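You operate a simulated robot arm through the tools that you are given. There is no shell and no other tool.

The job below is to be done with a simulated two-armed robot. You get a single attempt, and the scene is never put back.

JOB
Test the clamped can: green tray if good, red tray if bad.
Fine: the trays beside the tester; it tests at a safe 12 V; switch off before the clamp opens, and leave it open; the dial is set, leave it.

The check looks at the end state, three seconds after you hand in, the way a careful person would. Anything else that was tipped, shoved, dropped, spilled or broken makes it a failure.

ROBOT AND FRAMES
Two 7-joint arms with fingered hands on one trunk that stands fixed in place. Base frame: the origin is at the foot of the trunk, x ahead of it, y to its left, z up. Units: mm, rad, N and s.
The left shoulder is at [54, 158, 1094], the right one opposite. With the tool pointing down near the work surface each hand reaches from about 380 to 840 mm from the base axis, measured 20 degrees to its own side. Payload 4 kg a hand.
The TCP of each hand is the grasp point between the finger pads, 30 mm short of the fingertips. In the tool frame z runs along the fingers and y along their closing line. The gripper opens to 104 mm; its body begins 35 mm behind the TCP. The gripper is a hand of 4 fingers: y runs from the thumb to the fingers, the wrist lies at [-15, -104, -178] in the tool frame, and closing takes about 1.5 s.
Orientation is that of the tool frame in the base frame, as [roll, pitch, yaw] about the fixed x, y, z axes, in that order (R = Rz(yaw) Ry(pitch) Rx(roll)). With the fingers straight down and the wrist toward the robot, the tool's x, y and z point along [0, 1, 0], [1, 0, 0] and [0, 0, -1] of the base frame.

CONTROLS
- The arms move only by the tool step_arm. It takes "left_plan", "right_plan" or both (then of equal length, played together; a hand with none holds still); each is a list of rows, each an object (a shift or turn left out is 0, a gripper value left out holds the last) with "fingers": the finger opening in mm, from 0 to 104; "delta_pos": the shift along the tool's x, y, z in mm, a list of three; "turn": the turn, a rotation vector about the tool's x, y, z in degrees, a list of three. In form: [{"fingers": fingers, "delta_pos": [x, y, z], "turn": [ax, ay, az]}, ...]. A call has 1 to 20 rows; each row shifts and turns the commanded pose from where the row before left it, along the tool's axes as they then stand. A row lasts 0.2 s, in which the tool goes at most 50 mm and 0.15 rad; a call with a longer step from one row to the next is refused whole, and so is a gripper value outside its range. Where a pose cannot be reached the arm comes as near as it can. A force on the tool above 50 N (or 10 N above the force at the start of the call, whichever is more), or a blocked arm, ends the call early, and 0.2 s more pass. Each finger travels about 45 mm/s and halts on what it meets, pressing with about 30 N; the grip force reading is that of the motor and also rises with nothing between the fingers. The clock runs only during rows and for 0.2 s after the last one: add rows that do not move to give the fingers time. It gives the time, the measured TCP pose, the force on the tool (base axes), the opening and the grip force at its end, in the units of the frame above (readings bear some noise), with the torque about the TCP (base axes, N m) and any sound that the robot's microphone picked up.
- Cameras (640 x 400 px; columns grow to the right, rows downward): "scene" is now at [126.1, 49.3, 1288.1]; the picture's right is [0.51, -0.86, -0.01], its down [-0.31, -0.18, -0.93] and it looks along [0.80, 0.48, -0.36] (base axes); focal length 220 px, centre (320, 200). "left" rides on the left gripper at [-61, -92, -130] in its tool frame; the picture's right is [-0.81, -0.27, 0.52], its down [0.53, -0.71, 0.46] and it looks along [0.24, 0.65, 0.72] (tool axes); focal length 275 px, centre (320, 200). "right" rides on the right gripper at [61, -92, -130] in its tool frame; the picture's right is [-0.81, 0.28, -0.52], its down [-0.53, -0.71, 0.45] and it looks along [-0.24, 0.64, 0.72] (tool axes); focal length 275 px, centre (320, 200). There is no depth. A picture from a camera that has moved, and an enlarged one, comes with that camera's place and axes in the base frame and with its lens.
- camera(camera): a new picture of that camera. No time passes.
- raise_lower(by): moves the trunk up (or, below 0, down) by that many mm; the arms and the scene camera ride with it, the base frame stays. It gives what a move gives, with no picture.
- grasp_type(shape, hand): the hand has 4 fingers and takes this shape, open, in about a second: jaw (thumb against the fingers, like two jaws); tri (thumb and two fingers); tip (a fingertip pinch); poke (one finger out to press); point (the index stretched); flat (the hand flat); cup (the hand cupped); fist (a fist). The gripper value then closes the fingers along that shape, each until it touches; the sizes above hold for jaw. It gives what a move gives, with no picture.
- turn_head(pan, tilt): turns the head with the scene camera to pan (to the left, within 1.396 rad either way) and tilt (down, from -0.506 to 1.204), counted from straight ahead of the robot. It gives what a move gives.
- zoom(camera, box): a new picture of the part [left, top, right, bottom] of that camera's present view, enlarged. No time passes.
- finish_job(): hands the job in; it is judged then, once.

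Nothing tells you positions but the pictures and the camera data. Unless the task says otherwise, let go and move clear before handing in.

The tools are called after "Emit:" as name(argument=value, ...) on one line, values as JSON. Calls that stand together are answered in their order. step_arm: Moves the arms, as the interface text tells. Its arguments: {"type":"object","properties":{"left_plan":{"type":"array","items":{"type":"object","properties":{"fingers":{"type":"number"},"delta_pos":{"type":"array","items":{"type":"number"}},"turn":{"type":"array","items":{"type":"number"}}}}},"right_plan":{"type":"array","items":{"type":"object","properties":{"fingers":{"type":"number"},"delta_pos":{"type":"array","items":{"type":"number"}},"turn":{"type":"array","items":{"type":"number"}}}}}},"required":[]} The other tools are called the same way: raise_lower (by) moves the trunk up or down; grasp_type (shape, hand) gives the hand a shape; turn_head (pan, tilt) turns the head that bears the scene camera; camera (camera) takes a picture; zoom (camera, box) takes an enlarged picture of a part of a camera's view; finish_job () hands the job in.

At the start:

```text
t: 0.0
left_tcp_pos: [301.2, 412.2, 1184.4]
left_ee_rot: [-3.141, 0.0, 1.572]
left_contact_force: [1.5, -0.3, 0.3]
left_ft_torque: [-0.01, -0.01, 0.0]
left_gripper_width: 103.6
left_gripper_force: 0.1
left_shape: jaw
right_tcp_pos: [449.4, 44.7, 1246.1]
right_ee_rot: [3.14, -0.001, 1.571]
right_contact_force: [-0.3, -0.7, -0.3]
right_ft_torque: [-0.01, -0.03, -0.02]
right_gripper_width: 103.7
right_gripper_force: 0.0
right_shape: jaw
trunk travel left (down, up): [-300.0, 207.0]
head pan, tilt (commanded): [0.536, 0.356]
```

scene: 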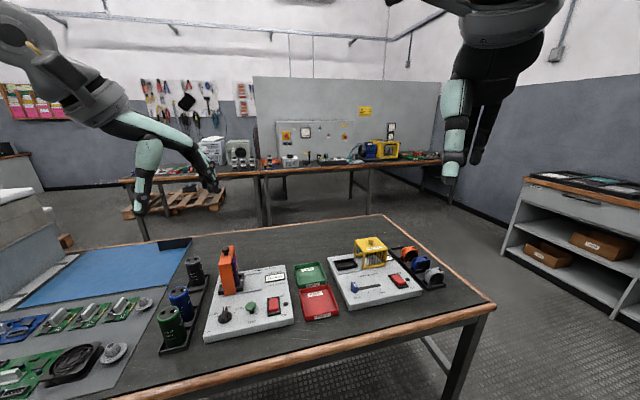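
right: 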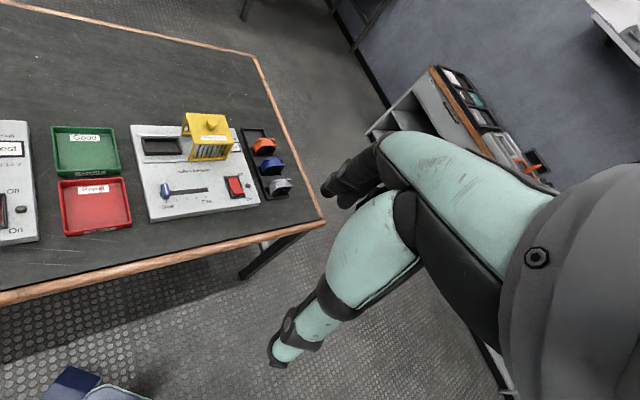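
left: 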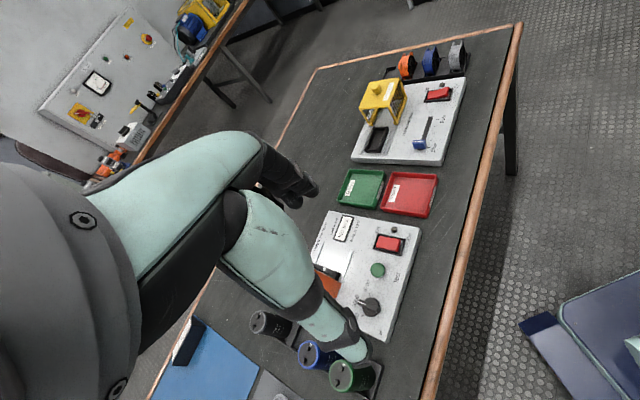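

The bench carries two testers with a green and a red tray between them; I want a closer look at both panels before moving anything.

Emit:
zoom(camera="scene", box=[190, 230, 310, 350])

Emit:
zoom(camera="scene", box=[290, 220, 450, 330])

Emit:
zoom(camera="left", box=[240, 160, 440, 400])

Emit:
zoom(camera="right", box=[0, 90, 320, 290])

```text
3.33 times, centred on (250, 290) of scene
camera zoom: at [126.1, 49.3, 1288.1], right [0.51, -0.86, -0.01], down [-0.31, -0.18, -0.93], along [0.8, 0.48, -0.36], focal length 733 px, centre (553, -100)
```

zoom: 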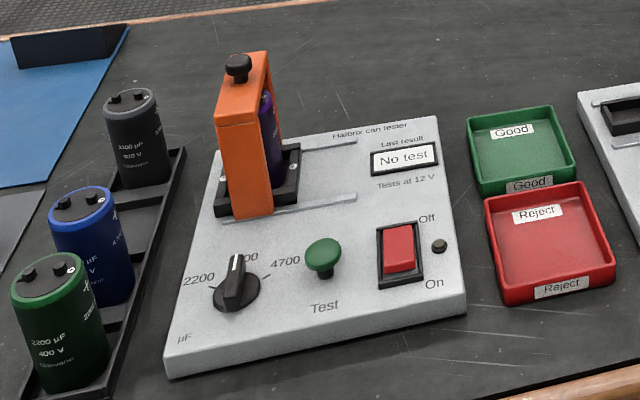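

```text
3.64 times, centred on (370, 275) of scene
camera zoom: at [126.1, 49.3, 1288.1], right [0.51, -0.86, -0.01], down [-0.31, -0.18, -0.93], along [0.8, 0.48, -0.36], focal length 799 px, centre (138, -73)
```

zoom: 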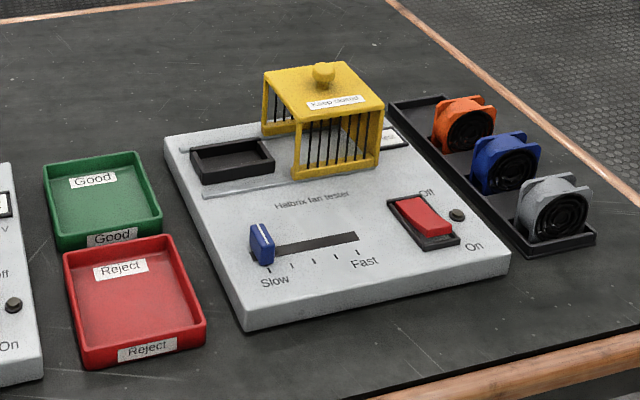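

```text
1.67 times, centred on (340, 280) of left
camera zoom: at [208.3, 351.5, 1314.8], right [-0.28, -0.81, -0.52], down [-0.71, 0.53, -0.46], along [0.64, 0.24, -0.73], focal length 459 px, centre (287, 67)
```

zoom: 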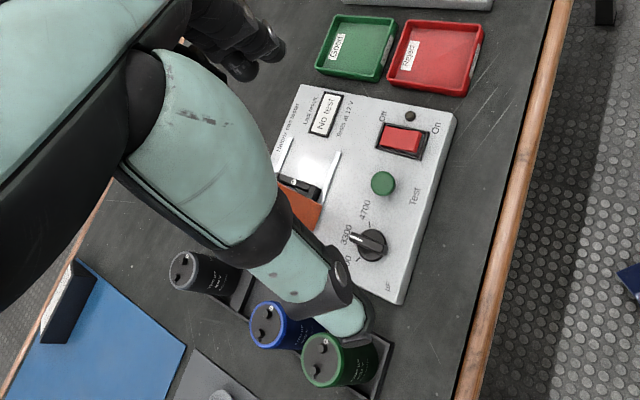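

```text
2.00 times, centred on (160, 190) of right
camera zoom: at [359.2, 106.1, 1377.0], right [0.28, -0.81, 0.52], down [-0.71, -0.53, -0.45], along [0.64, -0.24, -0.72], focal length 551 px, centre (640, 220)
```

zoom: 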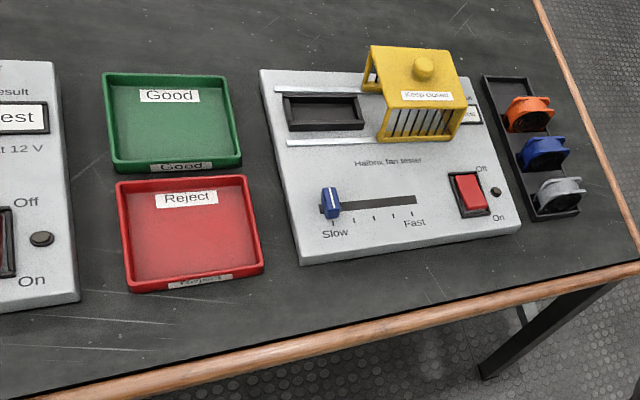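

The can tester on the left holds a purple can under an orange sliding clamp, with the rocker apparently off and the display reading "No test". I'll zoom in on each part to see its shape.

Emit:
zoom(camera="scene", box=[215, 235, 275, 300])

Emit:
zoom(camera="scene", box=[240, 260, 300, 320])

Emit:
zoom(camera="scene", box=[200, 280, 260, 345])

```text
6.15 times, centred on (245, 268) of scene
camera zoom: at [126.1, 49.3, 1288.1], right [0.51, -0.86, -0.01], down [-0.31, -0.18, -0.93], along [0.8, 0.48, -0.36], focal length 1353 px, centre (782, -215)
```

zoom: 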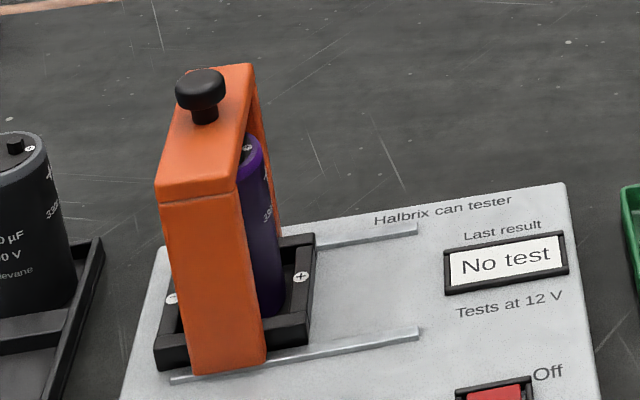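

```text
6.67 times, centred on (270, 290) of scene
camera zoom: at [126.1, 49.3, 1288.1], right [0.51, -0.86, -0.01], down [-0.31, -0.18, -0.93], along [0.8, 0.48, -0.36], focal length 1466 px, centre (653, -400)
```

zoom: 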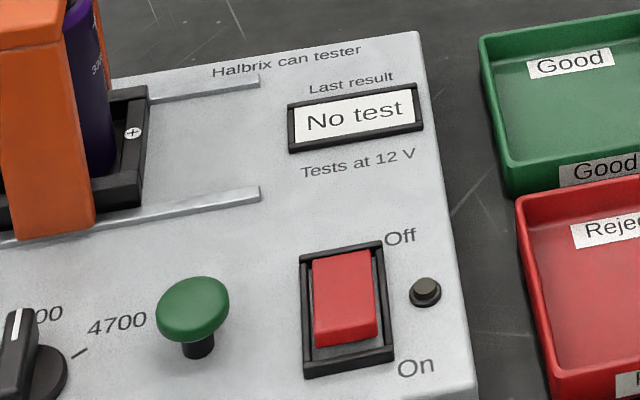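

```text
6.15 times, centred on (230, 312) of scene
camera zoom: at [126.1, 49.3, 1288.1], right [0.51, -0.86, -0.01], down [-0.31, -0.18, -0.93], along [0.8, 0.48, -0.36], focal length 1353 px, centre (874, -492)
```

zoom: 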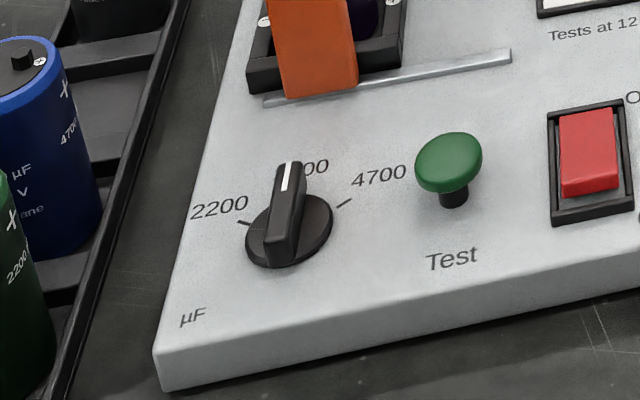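

Rough triangulation puts the rocker near [484, 426, 757] and the Test button near [437, 468, 775], with the panel turned about 45° in the base frame. I'll put the left hand into the poke shape, move the right hand so its camera sees the tester, and find where the poking fingertip sits.

Emit:
grasp_type(hand="left", shape="poke")

Emit:
step_arm(right_plan=[{"delta_pos": [30, -10, 0]}, {"delta_pos": [30, -10, 0]}, {"delta_pos": [30, -10, 0]}, {"delta_pos": [30, -10, 0]}, {"delta_pos": [30, -10, 0]}, {}])

Emit:
camera(camera="scene")

Emit:
camera(camera="right")

Emit:
camera(camera="left")

```text
t: 0.9
left_tcp_pos: [285.7, 412.7, 1188.4]
left_ee_rot: [3.129, 0.002, 1.572]
left_contact_force: [0.6, 0.6, -0.4]
left_ft_torque: [0.04, -0.04, 0.01]
left_gripper_width: 0.0
left_gripper_force: 0.0
left_shape: poke
right_tcp_pos: [435.4, 44.6, 1253.4]
right_ee_rot: [3.129, 0.001, 1.571]
right_contact_force: [-0.2, 1.6, -1.0]
right_ft_torque: [-0.02, 0.0, 0.02]
right_gripper_width: 103.7
right_gripper_force: 0.1
right_shape: jaw
trunk travel left (down, up): [-300.0, 207.0]
head pan, tilt (commanded): [0.536, 0.356]
```

```text
t: 2.3
left_tcp_pos: [288.3, 412.7, 1187.9]
left_ee_rot: [3.133, 0.0, 1.571]
left_contact_force: [0.1, 0.1, 0.2]
left_ft_torque: [-0.01, 0.0, -0.01]
left_gripper_width: 0.0
left_gripper_force: 0.1
left_shape: poke
right_tcp_pos: [388.3, 194.0, 1250.9]
right_ee_rot: [3.129, -0.001, 1.569]
right_contact_force: [-0.2, 0.6, -0.5]
right_ft_torque: [0.01, -0.01, -0.05]
right_gripper_width: 103.9
right_gripper_force: 0.1
right_shape: jaw
trunk travel left (down, up): [-300.0, 207.0]
head pan, tilt (commanded): [0.536, 0.356]
```

```text
taken
camera scene: at [126.6, 48.4, 1288.1], right [0.51, -0.86, -0.01], down [-0.31, -0.18, -0.93], along [0.8, 0.48, -0.36], focal length 220 px, centre (320, 200)
```

scene: 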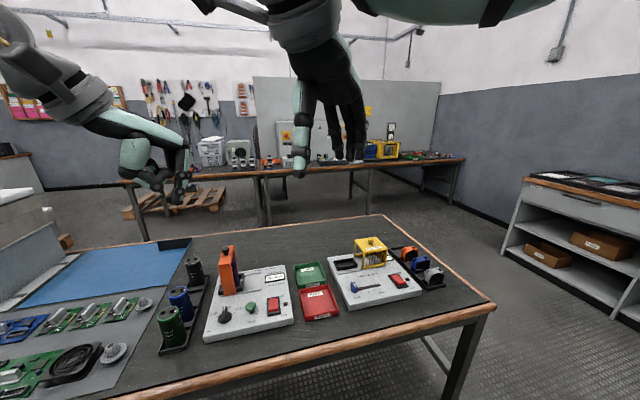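

```text
taken
camera right: at [294.9, 254.9, 1379.5], right [0.27, -0.81, 0.52], down [-0.71, -0.53, -0.46], along [0.65, -0.24, -0.72], focal length 275 px, centre (320, 200)
```

right: 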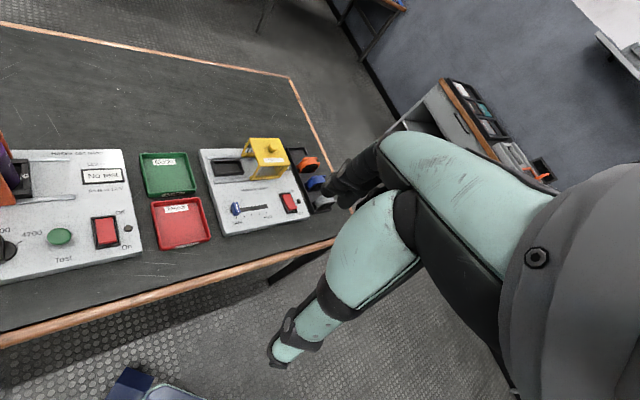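

```text
taken
camera left: at [193.7, 350.3, 1317.4], right [-0.27, -0.81, -0.52], down [-0.71, 0.53, -0.46], along [0.65, 0.24, -0.72], focal length 275 px, centre (320, 200)
```

left: 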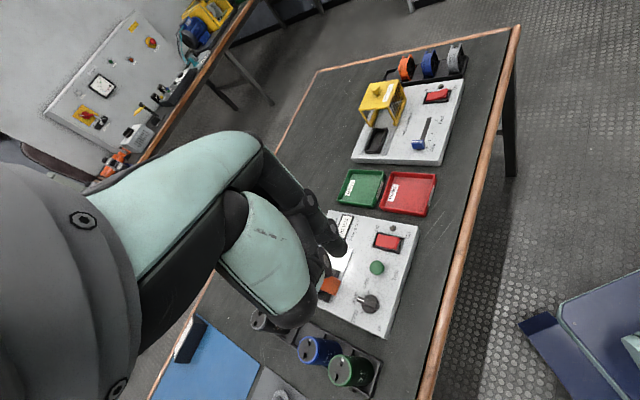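

The tester now shows at the left of the right camera's picture. I need to see how the left hand's poke finger is laid out.

Emit:
zoom(camera="scene", box=[80, 90, 240, 220])

Emit:
zoom(camera="left", box=[200, 120, 440, 400])

Emit:
zoom(camera="right", box=[0, 130, 220, 290])

```text
3.08 times, centred on (160, 155) of scene
camera zoom: at [126.6, 48.4, 1288.1], right [0.51, -0.86, -0.01], down [-0.31, -0.18, -0.93], along [0.8, 0.48, -0.36], focal length 676 px, centre (812, 338)
```

zoom: 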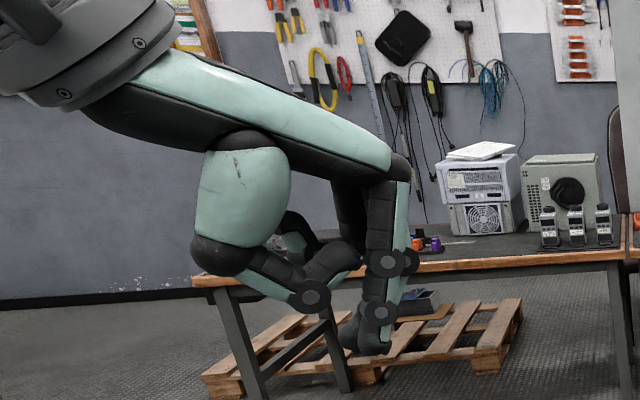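

```text
1.43 times, centred on (320, 260) of left
camera zoom: at [193.7, 350.3, 1317.4], right [-0.27, -0.81, -0.52], down [-0.71, 0.53, -0.46], along [0.65, 0.24, -0.72], focal length 393 px, centre (320, 114)
```

zoom: 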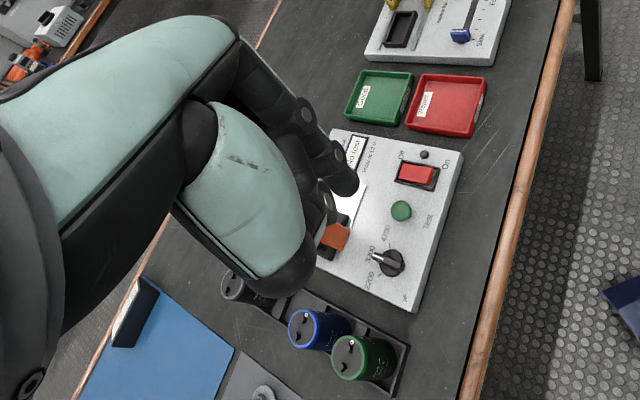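

```text
2.50 times, centred on (110, 210) of right
camera zoom: at [294.9, 254.9, 1379.5], right [0.27, -0.81, 0.52], down [-0.71, -0.53, -0.46], along [0.65, -0.24, -0.72], focal length 688 px, centre (845, 175)
```

zoom: 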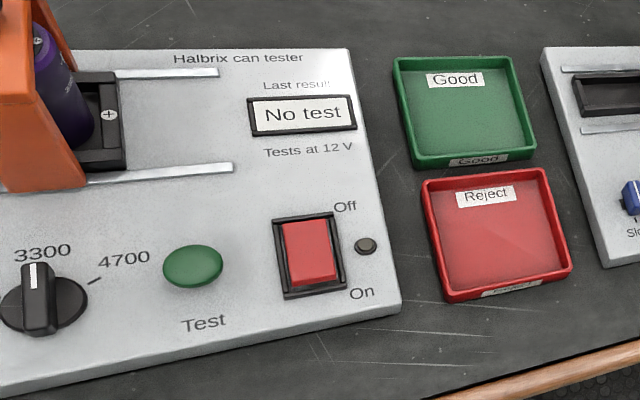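

The dial points at 3300, and the rocker's Off end is the pressed one. Three views put the rocker near [486, 428, 758], the Test button near [437, 469, 778] and the poke fingertip about 28 mm beyond the TCP; next I hover the left finger above the rocker's On end and pan the right camera toward the clamp.

Emit:
step_arm(left_plan=[{"delta_pos": [2, 24, 30]}, {"delta_pos": [2, 24, 38]}, {"delta_pos": [2, 24, 38]}, {"delta_pos": [2, 24, 38]}, {"delta_pos": [2, 24, 38]}, {"delta_pos": [2, 24, 38]}, {"delta_pos": [2, 24, 38]}, {"delta_pos": [2, 22, 30]}, {}, {}], right_plan=[{"turn": [0, 0, -8]}, {"turn": [0, 0, -8]}, {}, {}, {}, {}, {}, {}, {}, {}])

Emit:
camera(camera="scene")

Emit:
camera(camera="right")

Emit:
camera(camera="left")

```text
t: 4.5
left_tcp_pos: [482.5, 429.2, 902.3]
left_ee_rot: [3.132, 0.001, 1.571]
left_contact_force: [-0.2, -0.5, 0.0]
left_ft_torque: [0.0, 0.01, -0.01]
left_gripper_width: 0.0
left_gripper_force: 0.0
left_shape: poke
right_tcp_pos: [386.7, 195.0, 1250.3]
right_ee_rot: [3.131, 0.003, 1.851]
right_contact_force: [-0.4, -0.1, -0.1]
right_ft_torque: [0.0, -0.01, 0.02]
right_gripper_width: 104.0
right_gripper_force: 0.1
right_shape: jaw
trunk travel left (down, up): [-300.0, 207.0]
head pan, tilt (commanded): [0.536, 0.356]
```

```text
taken
camera scene: at [126.6, 49.5, 1288.1], right [0.51, -0.86, -0.01], down [-0.31, -0.18, -0.93], along [0.8, 0.48, -0.36], focal length 220 px, centre (320, 200)
```

scene: 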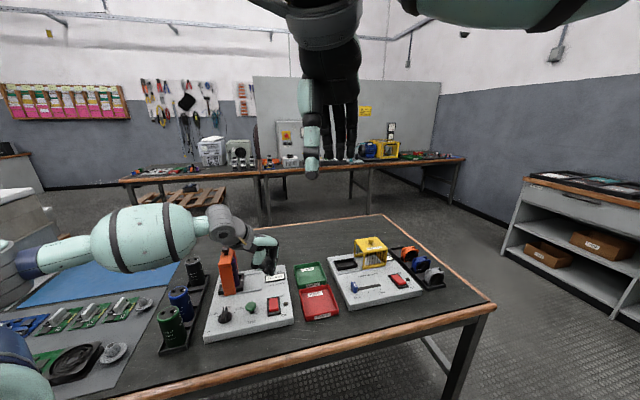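

```text
taken
camera right: at [280.1, 228.4, 1379.4], right [0.48, -0.7, 0.52], down [-0.53, -0.71, -0.46], along [0.7, -0.06, -0.72], focal length 275 px, centre (320, 200)
```

right: 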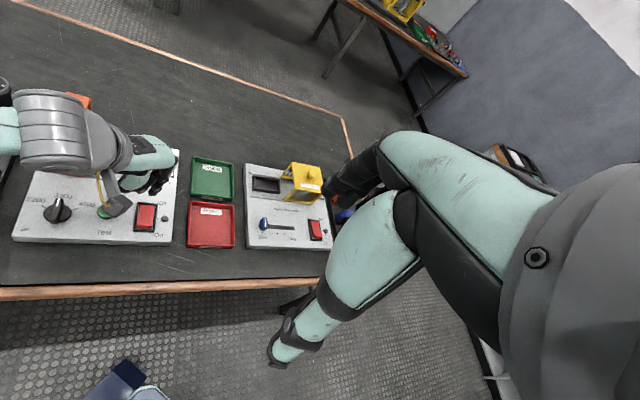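

```text
taken
camera left: at [389.5, 366.9, 1031.0], right [-0.27, -0.81, -0.52], down [-0.71, 0.53, -0.46], along [0.65, 0.24, -0.72], focal length 275 px, centre (320, 200)
```

left: 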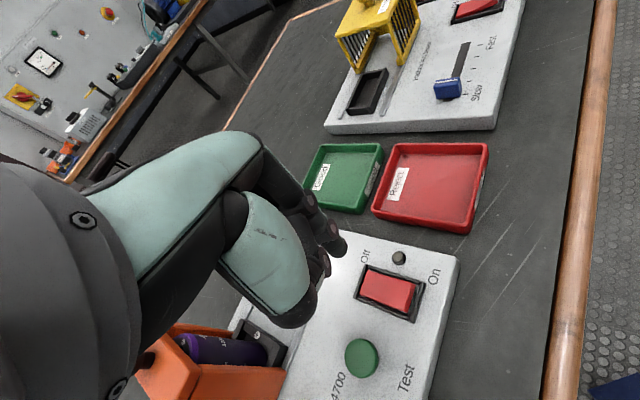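

The hand hovers over the panel and the forearm comes in from the left. I'll zoom in to check clearance to the clamp and the fingertip's position over the rocker.

Emit:
zoom(camera="scene", box=[190, 200, 310, 350])

Emit:
zoom(camera="left", box=[120, 180, 480, 400])

Emit:
zoom(camera="right", box=[0, 60, 250, 260])

```text
2.67 times, centred on (250, 275) of scene
camera zoom: at [126.6, 49.5, 1288.1], right [0.51, -0.86, -0.01], down [-0.31, -0.18, -0.93], along [0.8, 0.48, -0.36], focal length 586 px, centre (507, 0)
```

zoom: 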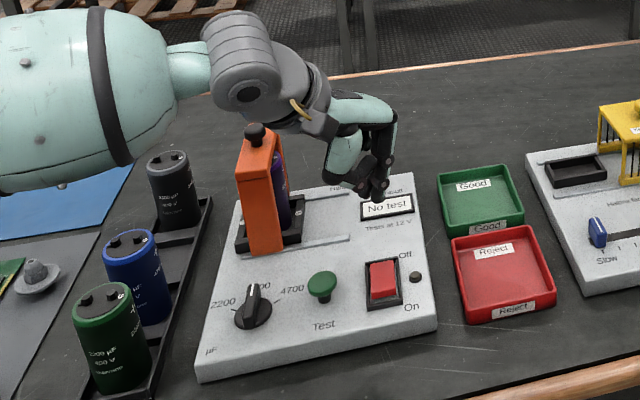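

```text
1.78 times, centred on (300, 290) of left
camera zoom: at [389.5, 366.9, 1031.0], right [-0.27, -0.81, -0.52], down [-0.71, 0.53, -0.46], along [0.65, 0.24, -0.72], focal length 489 px, centre (356, 40)
```

zoom: 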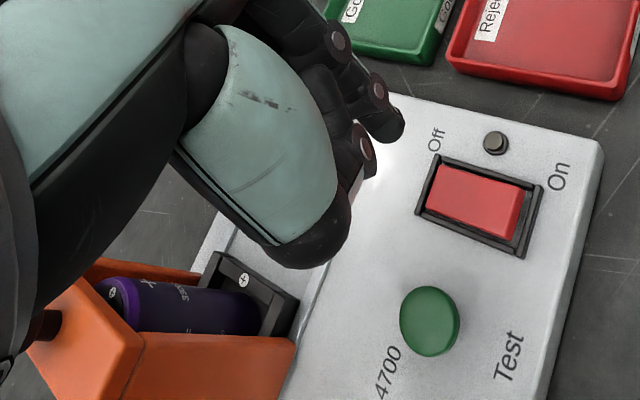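

```text
2.00 times, centred on (125, 160) of right
camera zoom: at [280.1, 228.4, 1379.4], right [0.48, -0.7, 0.52], down [-0.53, -0.71, -0.46], along [0.7, -0.06, -0.72], focal length 551 px, centre (710, 280)
```

zoom: 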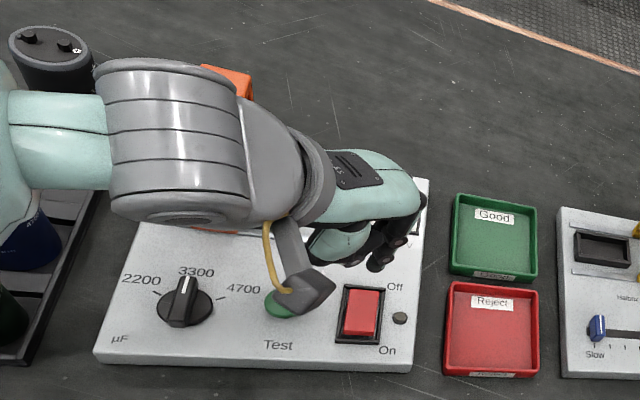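

The fingertip sits roughly at [483, 420, 872] and the rocker centre at [484, 426, 760], with the On end toward the robot. I'll descend to just above the On end and check again.

Emit:
step_arm(left_plan=[{"delta_pos": [-2, -3, 25]}, {"delta_pos": [-2, -3, 25]}, {"delta_pos": [-1, -3, 20]}, {"delta_pos": [0, 0, 12]}, {}, {}])

Emit:
zoom(camera="scene", box=[210, 220, 310, 340])

Emit:
zoom(camera="left", box=[160, 150, 480, 400])

Emit:
zoom(camera="right", box=[0, 60, 250, 260])

```text
t: 5.9
left_tcp_pos: [473.1, 423.3, 820.6]
left_ee_rot: [3.133, 0.003, 1.569]
left_contact_force: [0.2, 0.2, 0.4]
left_ft_torque: [0.03, 0.03, 0.04]
left_gripper_width: 0.0
left_gripper_force: 0.0
left_shape: poke
right_tcp_pos: [387.2, 195.2, 1250.3]
right_ee_rot: [3.131, 0.003, 1.851]
right_contact_force: [-0.6, 0.6, 0.5]
right_ft_torque: [-0.03, -0.01, 0.02]
right_gripper_width: 104.0
right_gripper_force: 0.1
right_shape: jaw
trunk travel left (down, up): [-300.0, 207.0]
head pan, tilt (commanded): [0.536, 0.356]
```

```text
3.33 times, centred on (260, 280) of scene
camera zoom: at [126.3, 49.3, 1288.1], right [0.51, -0.86, -0.01], down [-0.31, -0.18, -0.93], along [0.8, 0.48, -0.36], focal length 733 px, centre (520, -67)
```

zoom: 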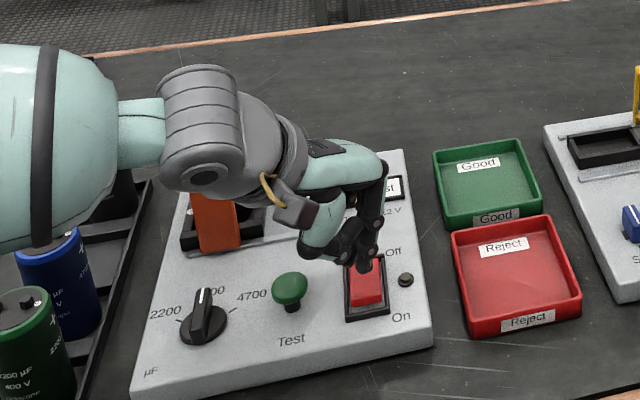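

```text
1.60 times, centred on (320, 275) of left
camera zoom: at [379.0, 360.9, 949.9], right [-0.27, -0.81, -0.52], down [-0.71, 0.53, -0.46], along [0.65, 0.24, -0.72], focal length 440 px, centre (320, 80)
```

zoom: 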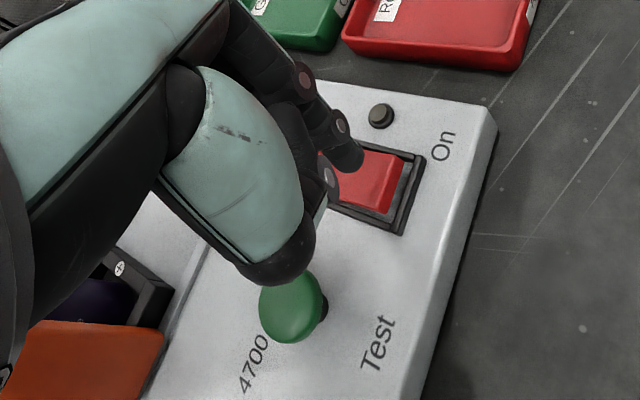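

```text
2.00 times, centred on (125, 160) of right
camera zoom: at [279.9, 228.2, 1379.5], right [0.48, -0.7, 0.52], down [-0.53, -0.71, -0.46], along [0.7, -0.06, -0.72], focal length 551 px, centre (710, 280)
```

zoom: 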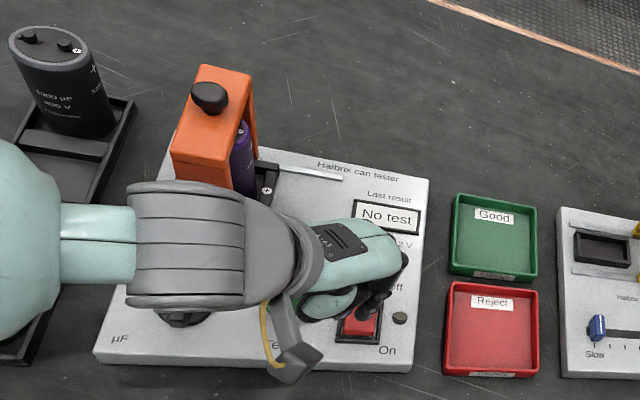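

The fingertip is just over the rocker but still nearer its middle than the On end, and the forearm is passing above the cans on the left. I'll check the forearm's height over those cans before going lower.

Emit:
camera(camera="scene")

Emit:
camera(camera="right")

Emit:
zoom(camera="scene", box=[60, 200, 260, 360])

```text
taken
camera scene: at [126.3, 49.3, 1288.1], right [0.51, -0.86, -0.01], down [-0.31, -0.18, -0.93], along [0.8, 0.48, -0.36], focal length 220 px, centre (320, 200)
```

scene: 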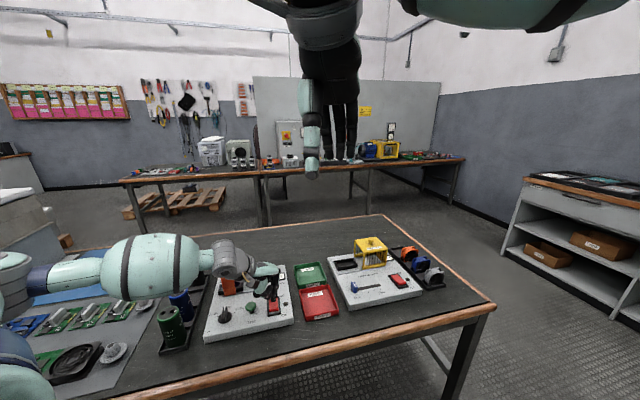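

```text
taken
camera right: at [279.9, 228.2, 1379.5], right [0.48, -0.7, 0.52], down [-0.53, -0.71, -0.46], along [0.7, -0.06, -0.72], focal length 275 px, centre (320, 200)
```

right: 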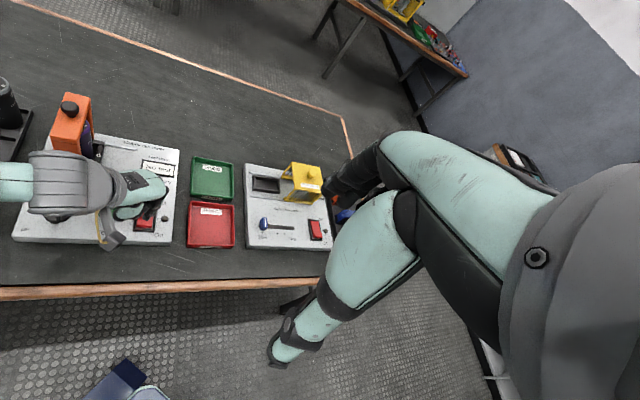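

```text
2.50 times, centred on (160, 280) of scene
camera zoom: at [126.3, 49.3, 1288.1], right [0.51, -0.86, -0.01], down [-0.31, -0.18, -0.93], along [0.8, 0.48, -0.36], focal length 550 px, centre (720, 0)
```

zoom: 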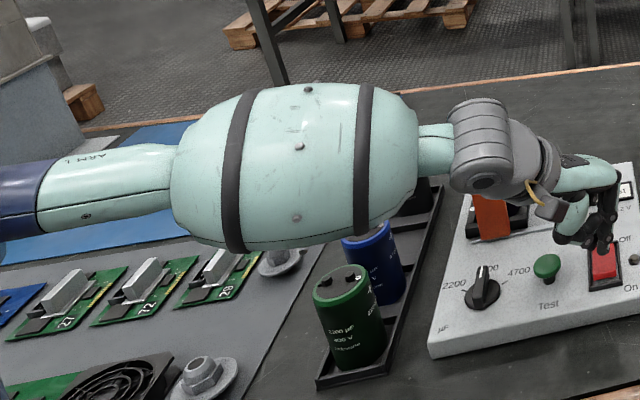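

The forearm runs near z 1000, well above the cans (about 835). The tip is about 14 mm inside the On end, so I shift it toward that end and press down in small steps.

Emit:
step_arm(left_plan=[{"delta_pos": [-4, -4, 8]}, {"delta_pos": [0, 0, 6]}, {"delta_pos": [0, 0, 4]}, {"delta_pos": [0, 0, 3]}, {"delta_pos": [0, 0, 3]}, {}])

Emit:
zoom(camera="left", box=[160, 150, 480, 400])

Emit:
zoom(camera="scene", box=[240, 255, 310, 325])

```text
t: 7.3
left_tcp_pos: [469.8, 418.8, 794.9]
left_ee_rot: [3.133, 0.003, 1.57]
left_contact_force: [0.0, -1.7, 1.4]
left_ft_torque: [-0.01, 0.01, -0.01]
left_gripper_width: 0.0
left_gripper_force: 0.1
left_shape: poke
right_tcp_pos: [386.0, 194.6, 1249.8]
right_ee_rot: [3.132, 0.003, 1.851]
right_contact_force: [0.4, 0.8, 0.1]
right_ft_torque: [0.02, 0.01, -0.03]
right_gripper_width: 103.8
right_gripper_force: 0.0
right_shape: jaw
trunk travel left (down, up): [-300.0, 207.0]
head pan, tilt (commanded): [0.536, 0.356]
```

```text
1.60 times, centred on (320, 275) of left
camera zoom: at [374.6, 357.6, 925.2], right [-0.27, -0.81, -0.52], down [-0.71, 0.53, -0.46], along [0.65, 0.24, -0.72], focal length 440 px, centre (320, 80)
```

zoom: 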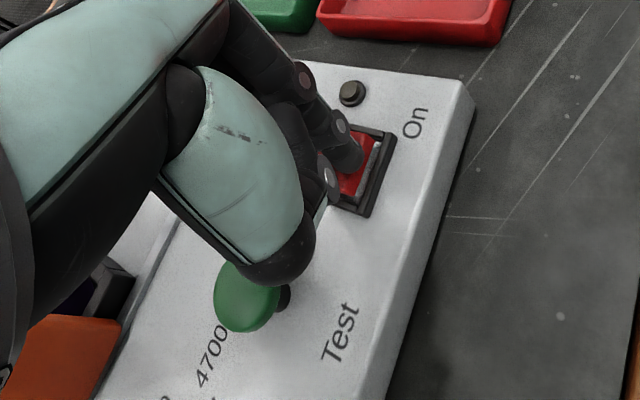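

```text
5.71 times, centred on (275, 290) of scene
camera zoom: at [126.2, 49.2, 1288.1], right [0.51, -0.86, -0.01], down [-0.31, -0.18, -0.93], along [0.8, 0.48, -0.36], focal length 1256 px, centre (577, -314)
```

zoom: 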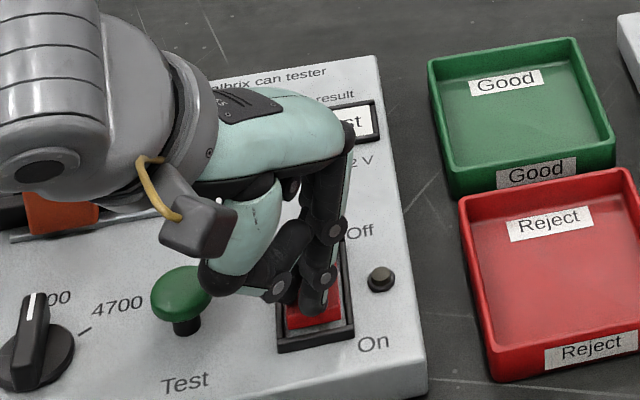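

The tip is just above the On end, but the folded thumb is very near the Test button. I'll lift a little and yaw the hand 45° to line up with the panel, which swings the thumb away from the button.

Emit:
step_arm(left_plan=[{"delta_pos": [0, 0, -35]}, {"turn": [0, 0, -7.5]}, {"turn": [0, 0, -7.5]}, {"turn": [0, 0, -7.5]}, {"turn": [0, 0, -7.5]}, {"turn": [0, 0, -7.5]}, {"turn": [0, 0, -7.5]}, {}, {}])

Emit:
camera(camera="scene")

Emit:
camera(camera="left")

Emit:
zoom(camera="scene", box=[240, 245, 320, 325])

Emit:
zoom(camera="right", box=[0, 60, 250, 260])

```text
t: 9.3
left_tcp_pos: [468.6, 419.4, 831.6]
left_ee_rot: [3.135, 0.007, 2.356]
left_contact_force: [0.4, -0.5, 0.1]
left_ft_torque: [0.01, -0.01, 0.02]
left_gripper_width: 0.2
left_gripper_force: 0.0
left_shape: poke
right_tcp_pos: [386.6, 194.7, 1250.9]
right_ee_rot: [3.131, 0.003, 1.85]
right_contact_force: [0.4, -0.1, -0.5]
right_ft_torque: [0.0, 0.03, 0.02]
right_gripper_width: 104.0
right_gripper_force: 0.1
right_shape: jaw
trunk travel left (down, up): [-300.0, 207.0]
head pan, tilt (commanded): [0.536, 0.356]
```

```text
taken
camera scene: at [126.4, 49.2, 1288.1], right [0.51, -0.86, -0.01], down [-0.31, -0.18, -0.93], along [0.8, 0.48, -0.36], focal length 220 px, centre (320, 200)
```

scene: 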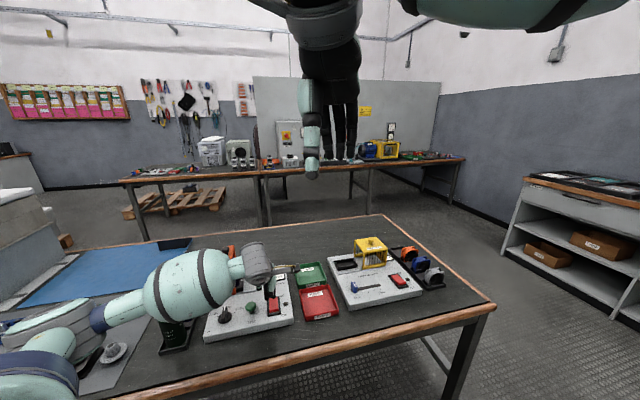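

```text
taken
camera left: at [444.8, 310.4, 961.5], right [0.38, -0.77, -0.51], down [-0.88, -0.13, -0.46], along [0.29, 0.63, -0.72], focal length 275 px, centre (320, 200)
```

left: 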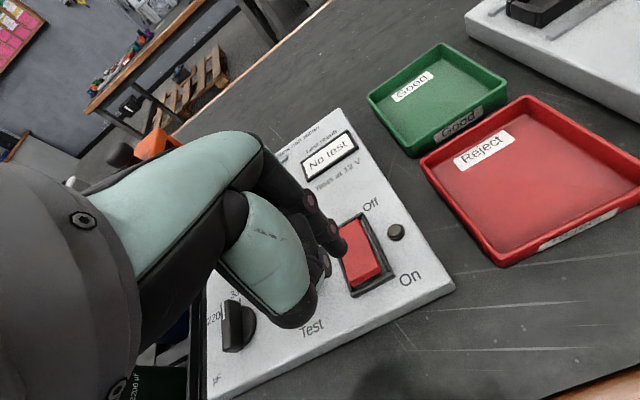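

```text
5.00 times, centred on (280, 285) of scene
camera zoom: at [126.4, 49.2, 1288.1], right [0.51, -0.86, -0.01], down [-0.31, -0.18, -0.93], along [0.8, 0.48, -0.36], focal length 1099 px, centre (520, -225)
```

zoom: 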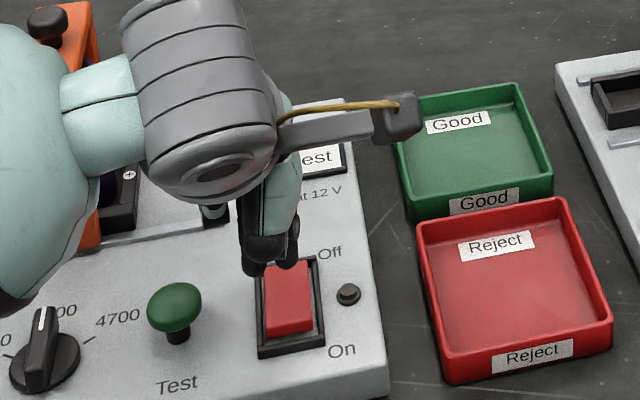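

```text
2.00 times, centred on (125, 160) of right
camera zoom: at [280.0, 228.1, 1379.5], right [0.48, -0.7, 0.52], down [-0.53, -0.71, -0.46], along [0.7, -0.06, -0.72], focal length 551 px, centre (710, 280)
```

zoom: 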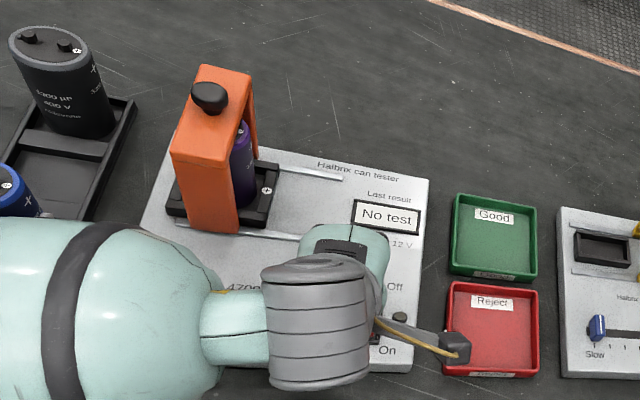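

With the hand yawed, the thumb is clear of the Test button, the tip is about 4 mm short of my press point, and the display stays visible. Now I press the On end.

Emit:
step_arm(left_plan=[{"delta_pos": [0, -4, 18]}, {"delta_pos": [0, 0, 16]}, {"delta_pos": [0, 0, 4]}, {"delta_pos": [0, 0, 3]}, {"delta_pos": [0, 0, 3]}, {"delta_pos": [0, 0, 3]}, {}])

Emit:
zoom(camera="left", box=[240, 100, 480, 340])

Emit:
zoom(camera="scene", box=[240, 255, 310, 325])

```text
t: 10.9
left_tcp_pos: [465.1, 416.9, 788.5]
left_ee_rot: [3.124, 0.012, 2.356]
left_contact_force: [0.9, 2.1, 27.7]
left_ft_torque: [0.02, -0.2, -0.01]
left_gripper_width: 0.1
left_gripper_force: 0.1
left_shape: poke
right_tcp_pos: [383.8, 192.6, 1252.3]
right_ee_rot: [3.128, 0.003, 1.851]
right_contact_force: [0.2, -0.9, -1.1]
right_ft_torque: [0.03, 0.02, 0.0]
right_gripper_width: 104.0
right_gripper_force: 0.0
right_shape: jaw
trunk travel left (down, up): [-300.0, 207.0]
head pan, tilt (commanded): [0.536, 0.356]
heard: click
```

```text
1.67 times, centred on (360, 220) of left
camera zoom: at [441.0, 308.2, 918.0], right [0.39, -0.77, -0.51], down [-0.87, -0.13, -0.47], along [0.3, 0.63, -0.72], focal length 459 px, centre (253, 167)
```

zoom: 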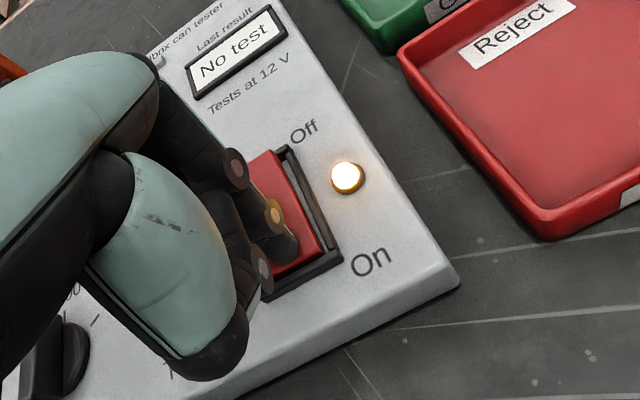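

```text
5.71 times, centred on (275, 290) of scene
camera zoom: at [123.6, 47.3, 1288.7], right [0.51, -0.86, -0.01], down [-0.31, -0.18, -0.93], along [0.8, 0.48, -0.36], focal length 1256 px, centre (577, -314)
```

zoom: 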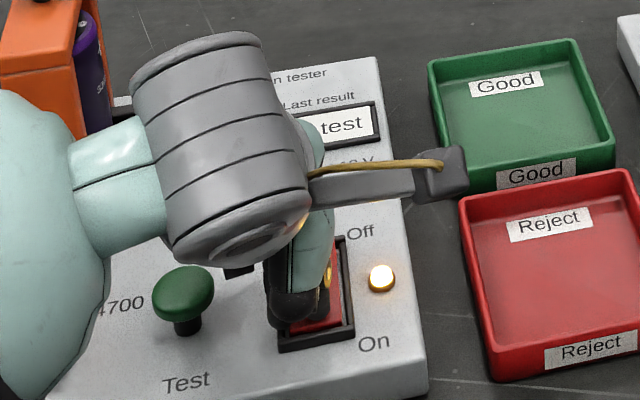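

There was a click and the lamp lit, so the tester is on. Next I lift and move left over the Test button.

Emit:
step_arm(left_plan=[{"delta_pos": [0, 0, -30]}, {"delta_pos": [0, 0, -30]}, {"delta_pos": [22, 6, 0]}, {"delta_pos": [22, 6, 0]}, {"delta_pos": [22, 5, 0]}, {}, {}])

Emit:
camera(camera="left")

Emit:
zoom(camera="scene", box=[210, 245, 300, 335])

Emit:
zoom(camera="right", box=[0, 60, 250, 260])

```text
t: 12.5
left_tcp_pos: [432.4, 475.1, 843.9]
left_ee_rot: [3.135, 0.007, 2.355]
left_contact_force: [0.1, 0.3, -0.7]
left_ft_torque: [0.03, 0.02, 0.0]
left_gripper_width: 0.0
left_gripper_force: 0.1
left_shape: poke
right_tcp_pos: [386.3, 195.3, 1249.7]
right_ee_rot: [3.13, 0.003, 1.851]
right_contact_force: [-0.4, 0.0, 0.3]
right_ft_torque: [0.04, 0.02, -0.04]
right_gripper_width: 103.9
right_gripper_force: 0.2
right_shape: jaw
trunk travel left (down, up): [-300.0, 207.0]
head pan, tilt (commanded): [0.536, 0.356]
```

```text
taken
camera left: at [408.5, 365.7, 974.3], right [0.38, -0.77, -0.51], down [-0.88, -0.13, -0.46], along [0.29, 0.63, -0.72], focal length 275 px, centre (320, 200)
```

left: 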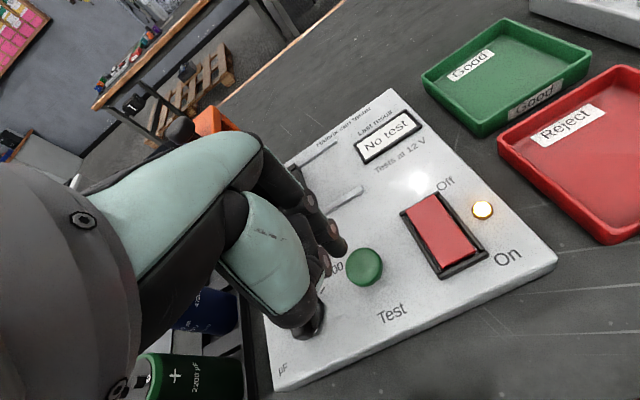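

```text
4.44 times, centred on (255, 290) of scene
camera zoom: at [126.2, 49.2, 1288.1], right [0.51, -0.86, -0.01], down [-0.31, -0.18, -0.93], along [0.8, 0.48, -0.36], focal length 977 px, centre (609, -200)
```

zoom: 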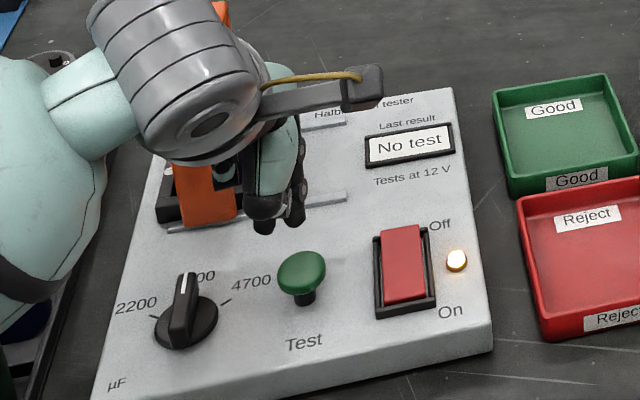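

```text
2.00 times, centred on (125, 160) of right
camera zoom: at [279.9, 228.1, 1379.5], right [0.48, -0.7, 0.52], down [-0.53, -0.71, -0.46], along [0.7, -0.06, -0.72], focal length 551 px, centre (710, 280)
```

zoom: 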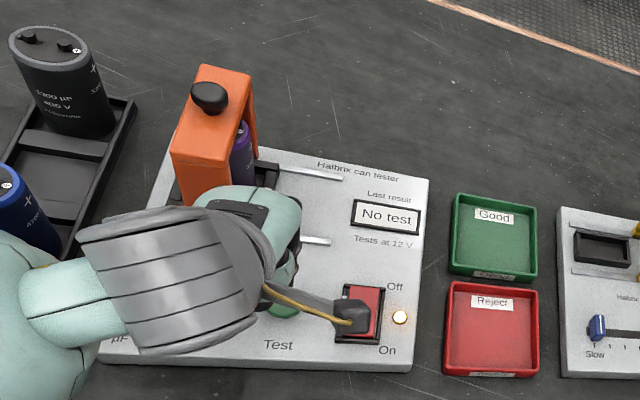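

The tip is about 4 mm past the button centre along the panel and about 36 mm above it. I'll correct that and press Test.

Emit:
step_arm(left_plan=[{"delta_pos": [0, -4, 14]}, {"delta_pos": [0, 0, 14]}, {"delta_pos": [0, 0, 4]}, {"delta_pos": [0, 0, 3]}, {"delta_pos": [0, 0, 3]}, {"delta_pos": [0, 0, 3]}, {"delta_pos": [0, 0, 3]}, {}])

Emit:
camera(camera="left")

Emit:
zoom(camera="scene", box=[210, 245, 300, 335])

```text
t: 14.3
left_tcp_pos: [428.7, 472.6, 799.8]
left_ee_rot: [3.133, 0.009, 2.356]
left_contact_force: [0.2, -1.3, 2.4]
left_ft_torque: [-0.03, 0.02, 0.01]
left_gripper_width: 0.3
left_gripper_force: 0.1
left_shape: poke
right_tcp_pos: [386.4, 194.2, 1250.3]
right_ee_rot: [3.13, 0.005, 1.849]
right_contact_force: [-0.2, -0.1, -0.4]
right_ft_torque: [-0.02, 0.0, 0.0]
right_gripper_width: 103.8
right_gripper_force: 0.1
right_shape: jaw
trunk travel left (down, up): [-300.0, 207.0]
head pan, tilt (commanded): [0.536, 0.356]
heard: click
```

```text
taken
camera left: at [404.5, 364.0, 930.0], right [0.38, -0.77, -0.51], down [-0.88, -0.13, -0.47], along [0.29, 0.63, -0.72], focal length 275 px, centre (320, 200)
```

left: 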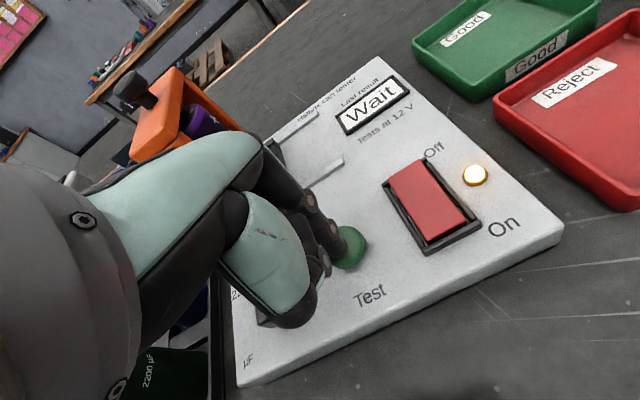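

```text
4.44 times, centred on (255, 290) of scene
camera zoom: at [126.1, 49.0, 1288.2], right [0.51, -0.86, -0.01], down [-0.31, -0.18, -0.93], along [0.8, 0.48, -0.36], focal length 977 px, centre (609, -200)
```

zoom: 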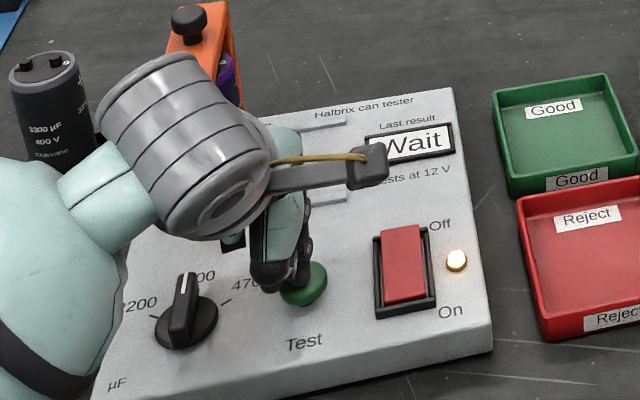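

The click registered and the display says "Wait". I'll lift off the button and wait for the result.

Emit:
step_arm(left_plan=[{"delta_pos": [0, 0, -20]}, {"delta_pos": [0, 0, -25]}, {}, {}, {}, {}, {}, {}, {}, {}])

Emit:
camera(camera="left")

```text
t: 16.5
left_tcp_pos: [429.5, 472.8, 844.0]
left_ee_rot: [3.132, 0.008, 2.356]
left_contact_force: [-0.1, 1.3, -0.2]
left_ft_torque: [0.01, -0.01, 0.02]
left_gripper_width: 0.1
left_gripper_force: 0.1
left_shape: poke
right_tcp_pos: [387.4, 194.3, 1249.8]
right_ee_rot: [3.131, 0.003, 1.849]
right_contact_force: [-0.2, 0.4, -0.3]
right_ft_torque: [0.03, 0.01, -0.06]
right_gripper_width: 104.0
right_gripper_force: 0.1
right_shape: jaw
trunk travel left (down, up): [-300.0, 207.0]
head pan, tilt (commanded): [0.536, 0.356]
```

```text
taken
camera left: at [404.9, 363.8, 974.6], right [0.38, -0.77, -0.51], down [-0.88, -0.13, -0.47], along [0.29, 0.63, -0.72], focal length 275 px, centre (320, 200)
```

left: 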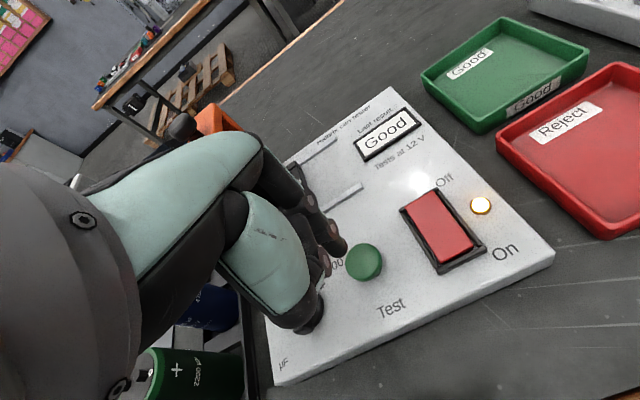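

The display appears to read "Good". I'll zoom in to confirm it before acting on it.

Emit:
zoom(camera="left", box=[340, 90, 440, 180])

Emit:
zoom(camera="right", box=[0, 60, 250, 260])

```text
4.44 times, centred on (390, 135) of left
camera zoom: at [404.9, 363.8, 974.6], right [0.38, -0.77, -0.51], down [-0.88, -0.13, -0.47], along [0.29, 0.63, -0.72], focal length 1224 px, centre (9, 489)
```

zoom: 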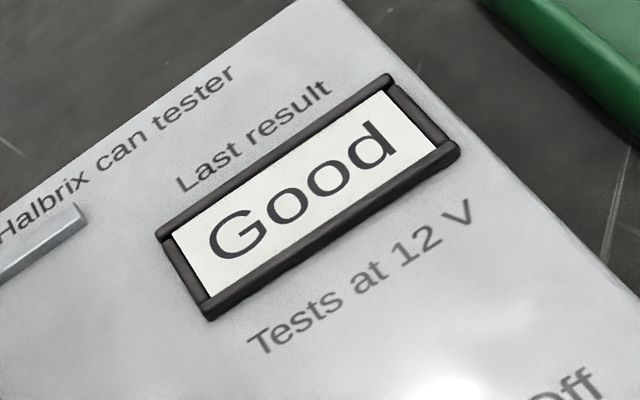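

```text
2.00 times, centred on (125, 160) of right
camera zoom: at [280.0, 228.1, 1379.5], right [0.48, -0.7, 0.52], down [-0.53, -0.71, -0.46], along [0.7, -0.06, -0.72], focal length 551 px, centre (710, 280)
```

zoom: 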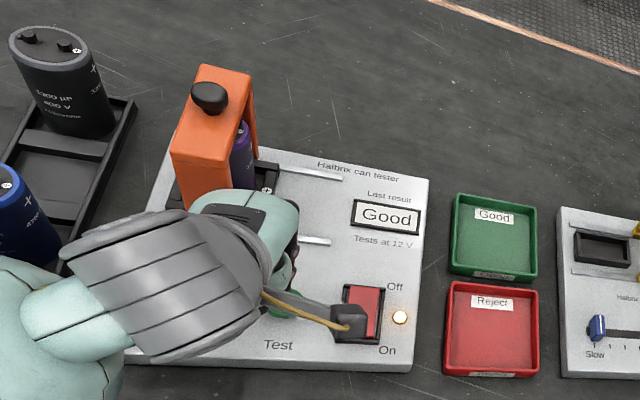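

The result is "Good", so the can goes in the green tray. Now I move over the rocker's Off end to switch off first.

Emit:
step_arm(left_plan=[{"delta_pos": [-22, 7, 0]}, {"delta_pos": [-22, 7, 0]}, {"delta_pos": [-21, 8, 0]}, {"delta_pos": [0, 0, 10]}, {}, {}])

Emit:
camera(camera="left")

Emit:
zoom(camera="scene", box=[230, 245, 320, 335])

```text
t: 17.9
left_tcp_pos: [489.6, 441.5, 835.6]
left_ee_rot: [3.135, 0.006, 2.357]
left_contact_force: [-0.5, 0.1, 0.3]
left_ft_torque: [-0.02, 0.0, 0.03]
left_gripper_width: 0.0
left_gripper_force: 0.0
left_shape: poke
right_tcp_pos: [386.5, 196.1, 1249.9]
right_ee_rot: [3.132, 0.004, 1.849]
right_contact_force: [-1.0, 0.5, -0.1]
right_ft_torque: [0.01, -0.01, 0.01]
right_gripper_width: 104.2
right_gripper_force: 0.1
right_shape: jaw
trunk travel left (down, up): [-300.0, 207.0]
head pan, tilt (commanded): [0.536, 0.356]
```

```text
taken
camera left: at [465.8, 333.2, 965.8], right [0.38, -0.77, -0.51], down [-0.88, -0.13, -0.46], along [0.29, 0.63, -0.72], focal length 275 px, centre (320, 200)
```

left: 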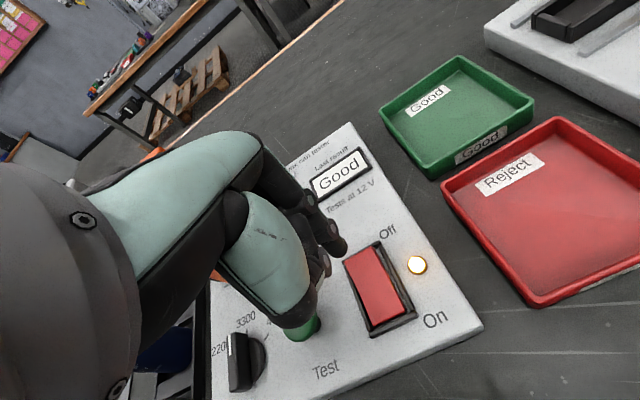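

```text
4.44 times, centred on (275, 290) of scene
camera zoom: at [126.5, 49.3, 1288.1], right [0.51, -0.86, -0.01], down [-0.31, -0.18, -0.93], along [0.8, 0.48, -0.36], focal length 977 px, centre (520, -200)
```

zoom: 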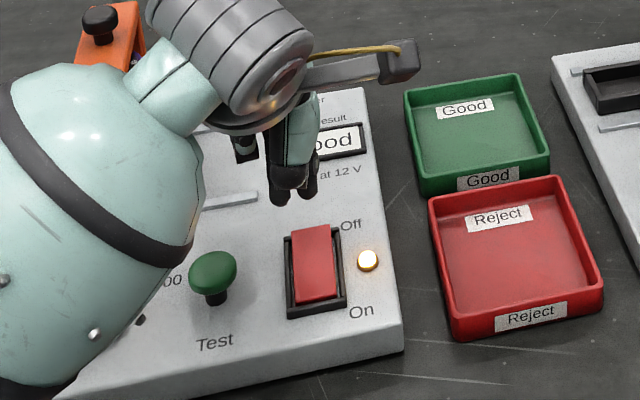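

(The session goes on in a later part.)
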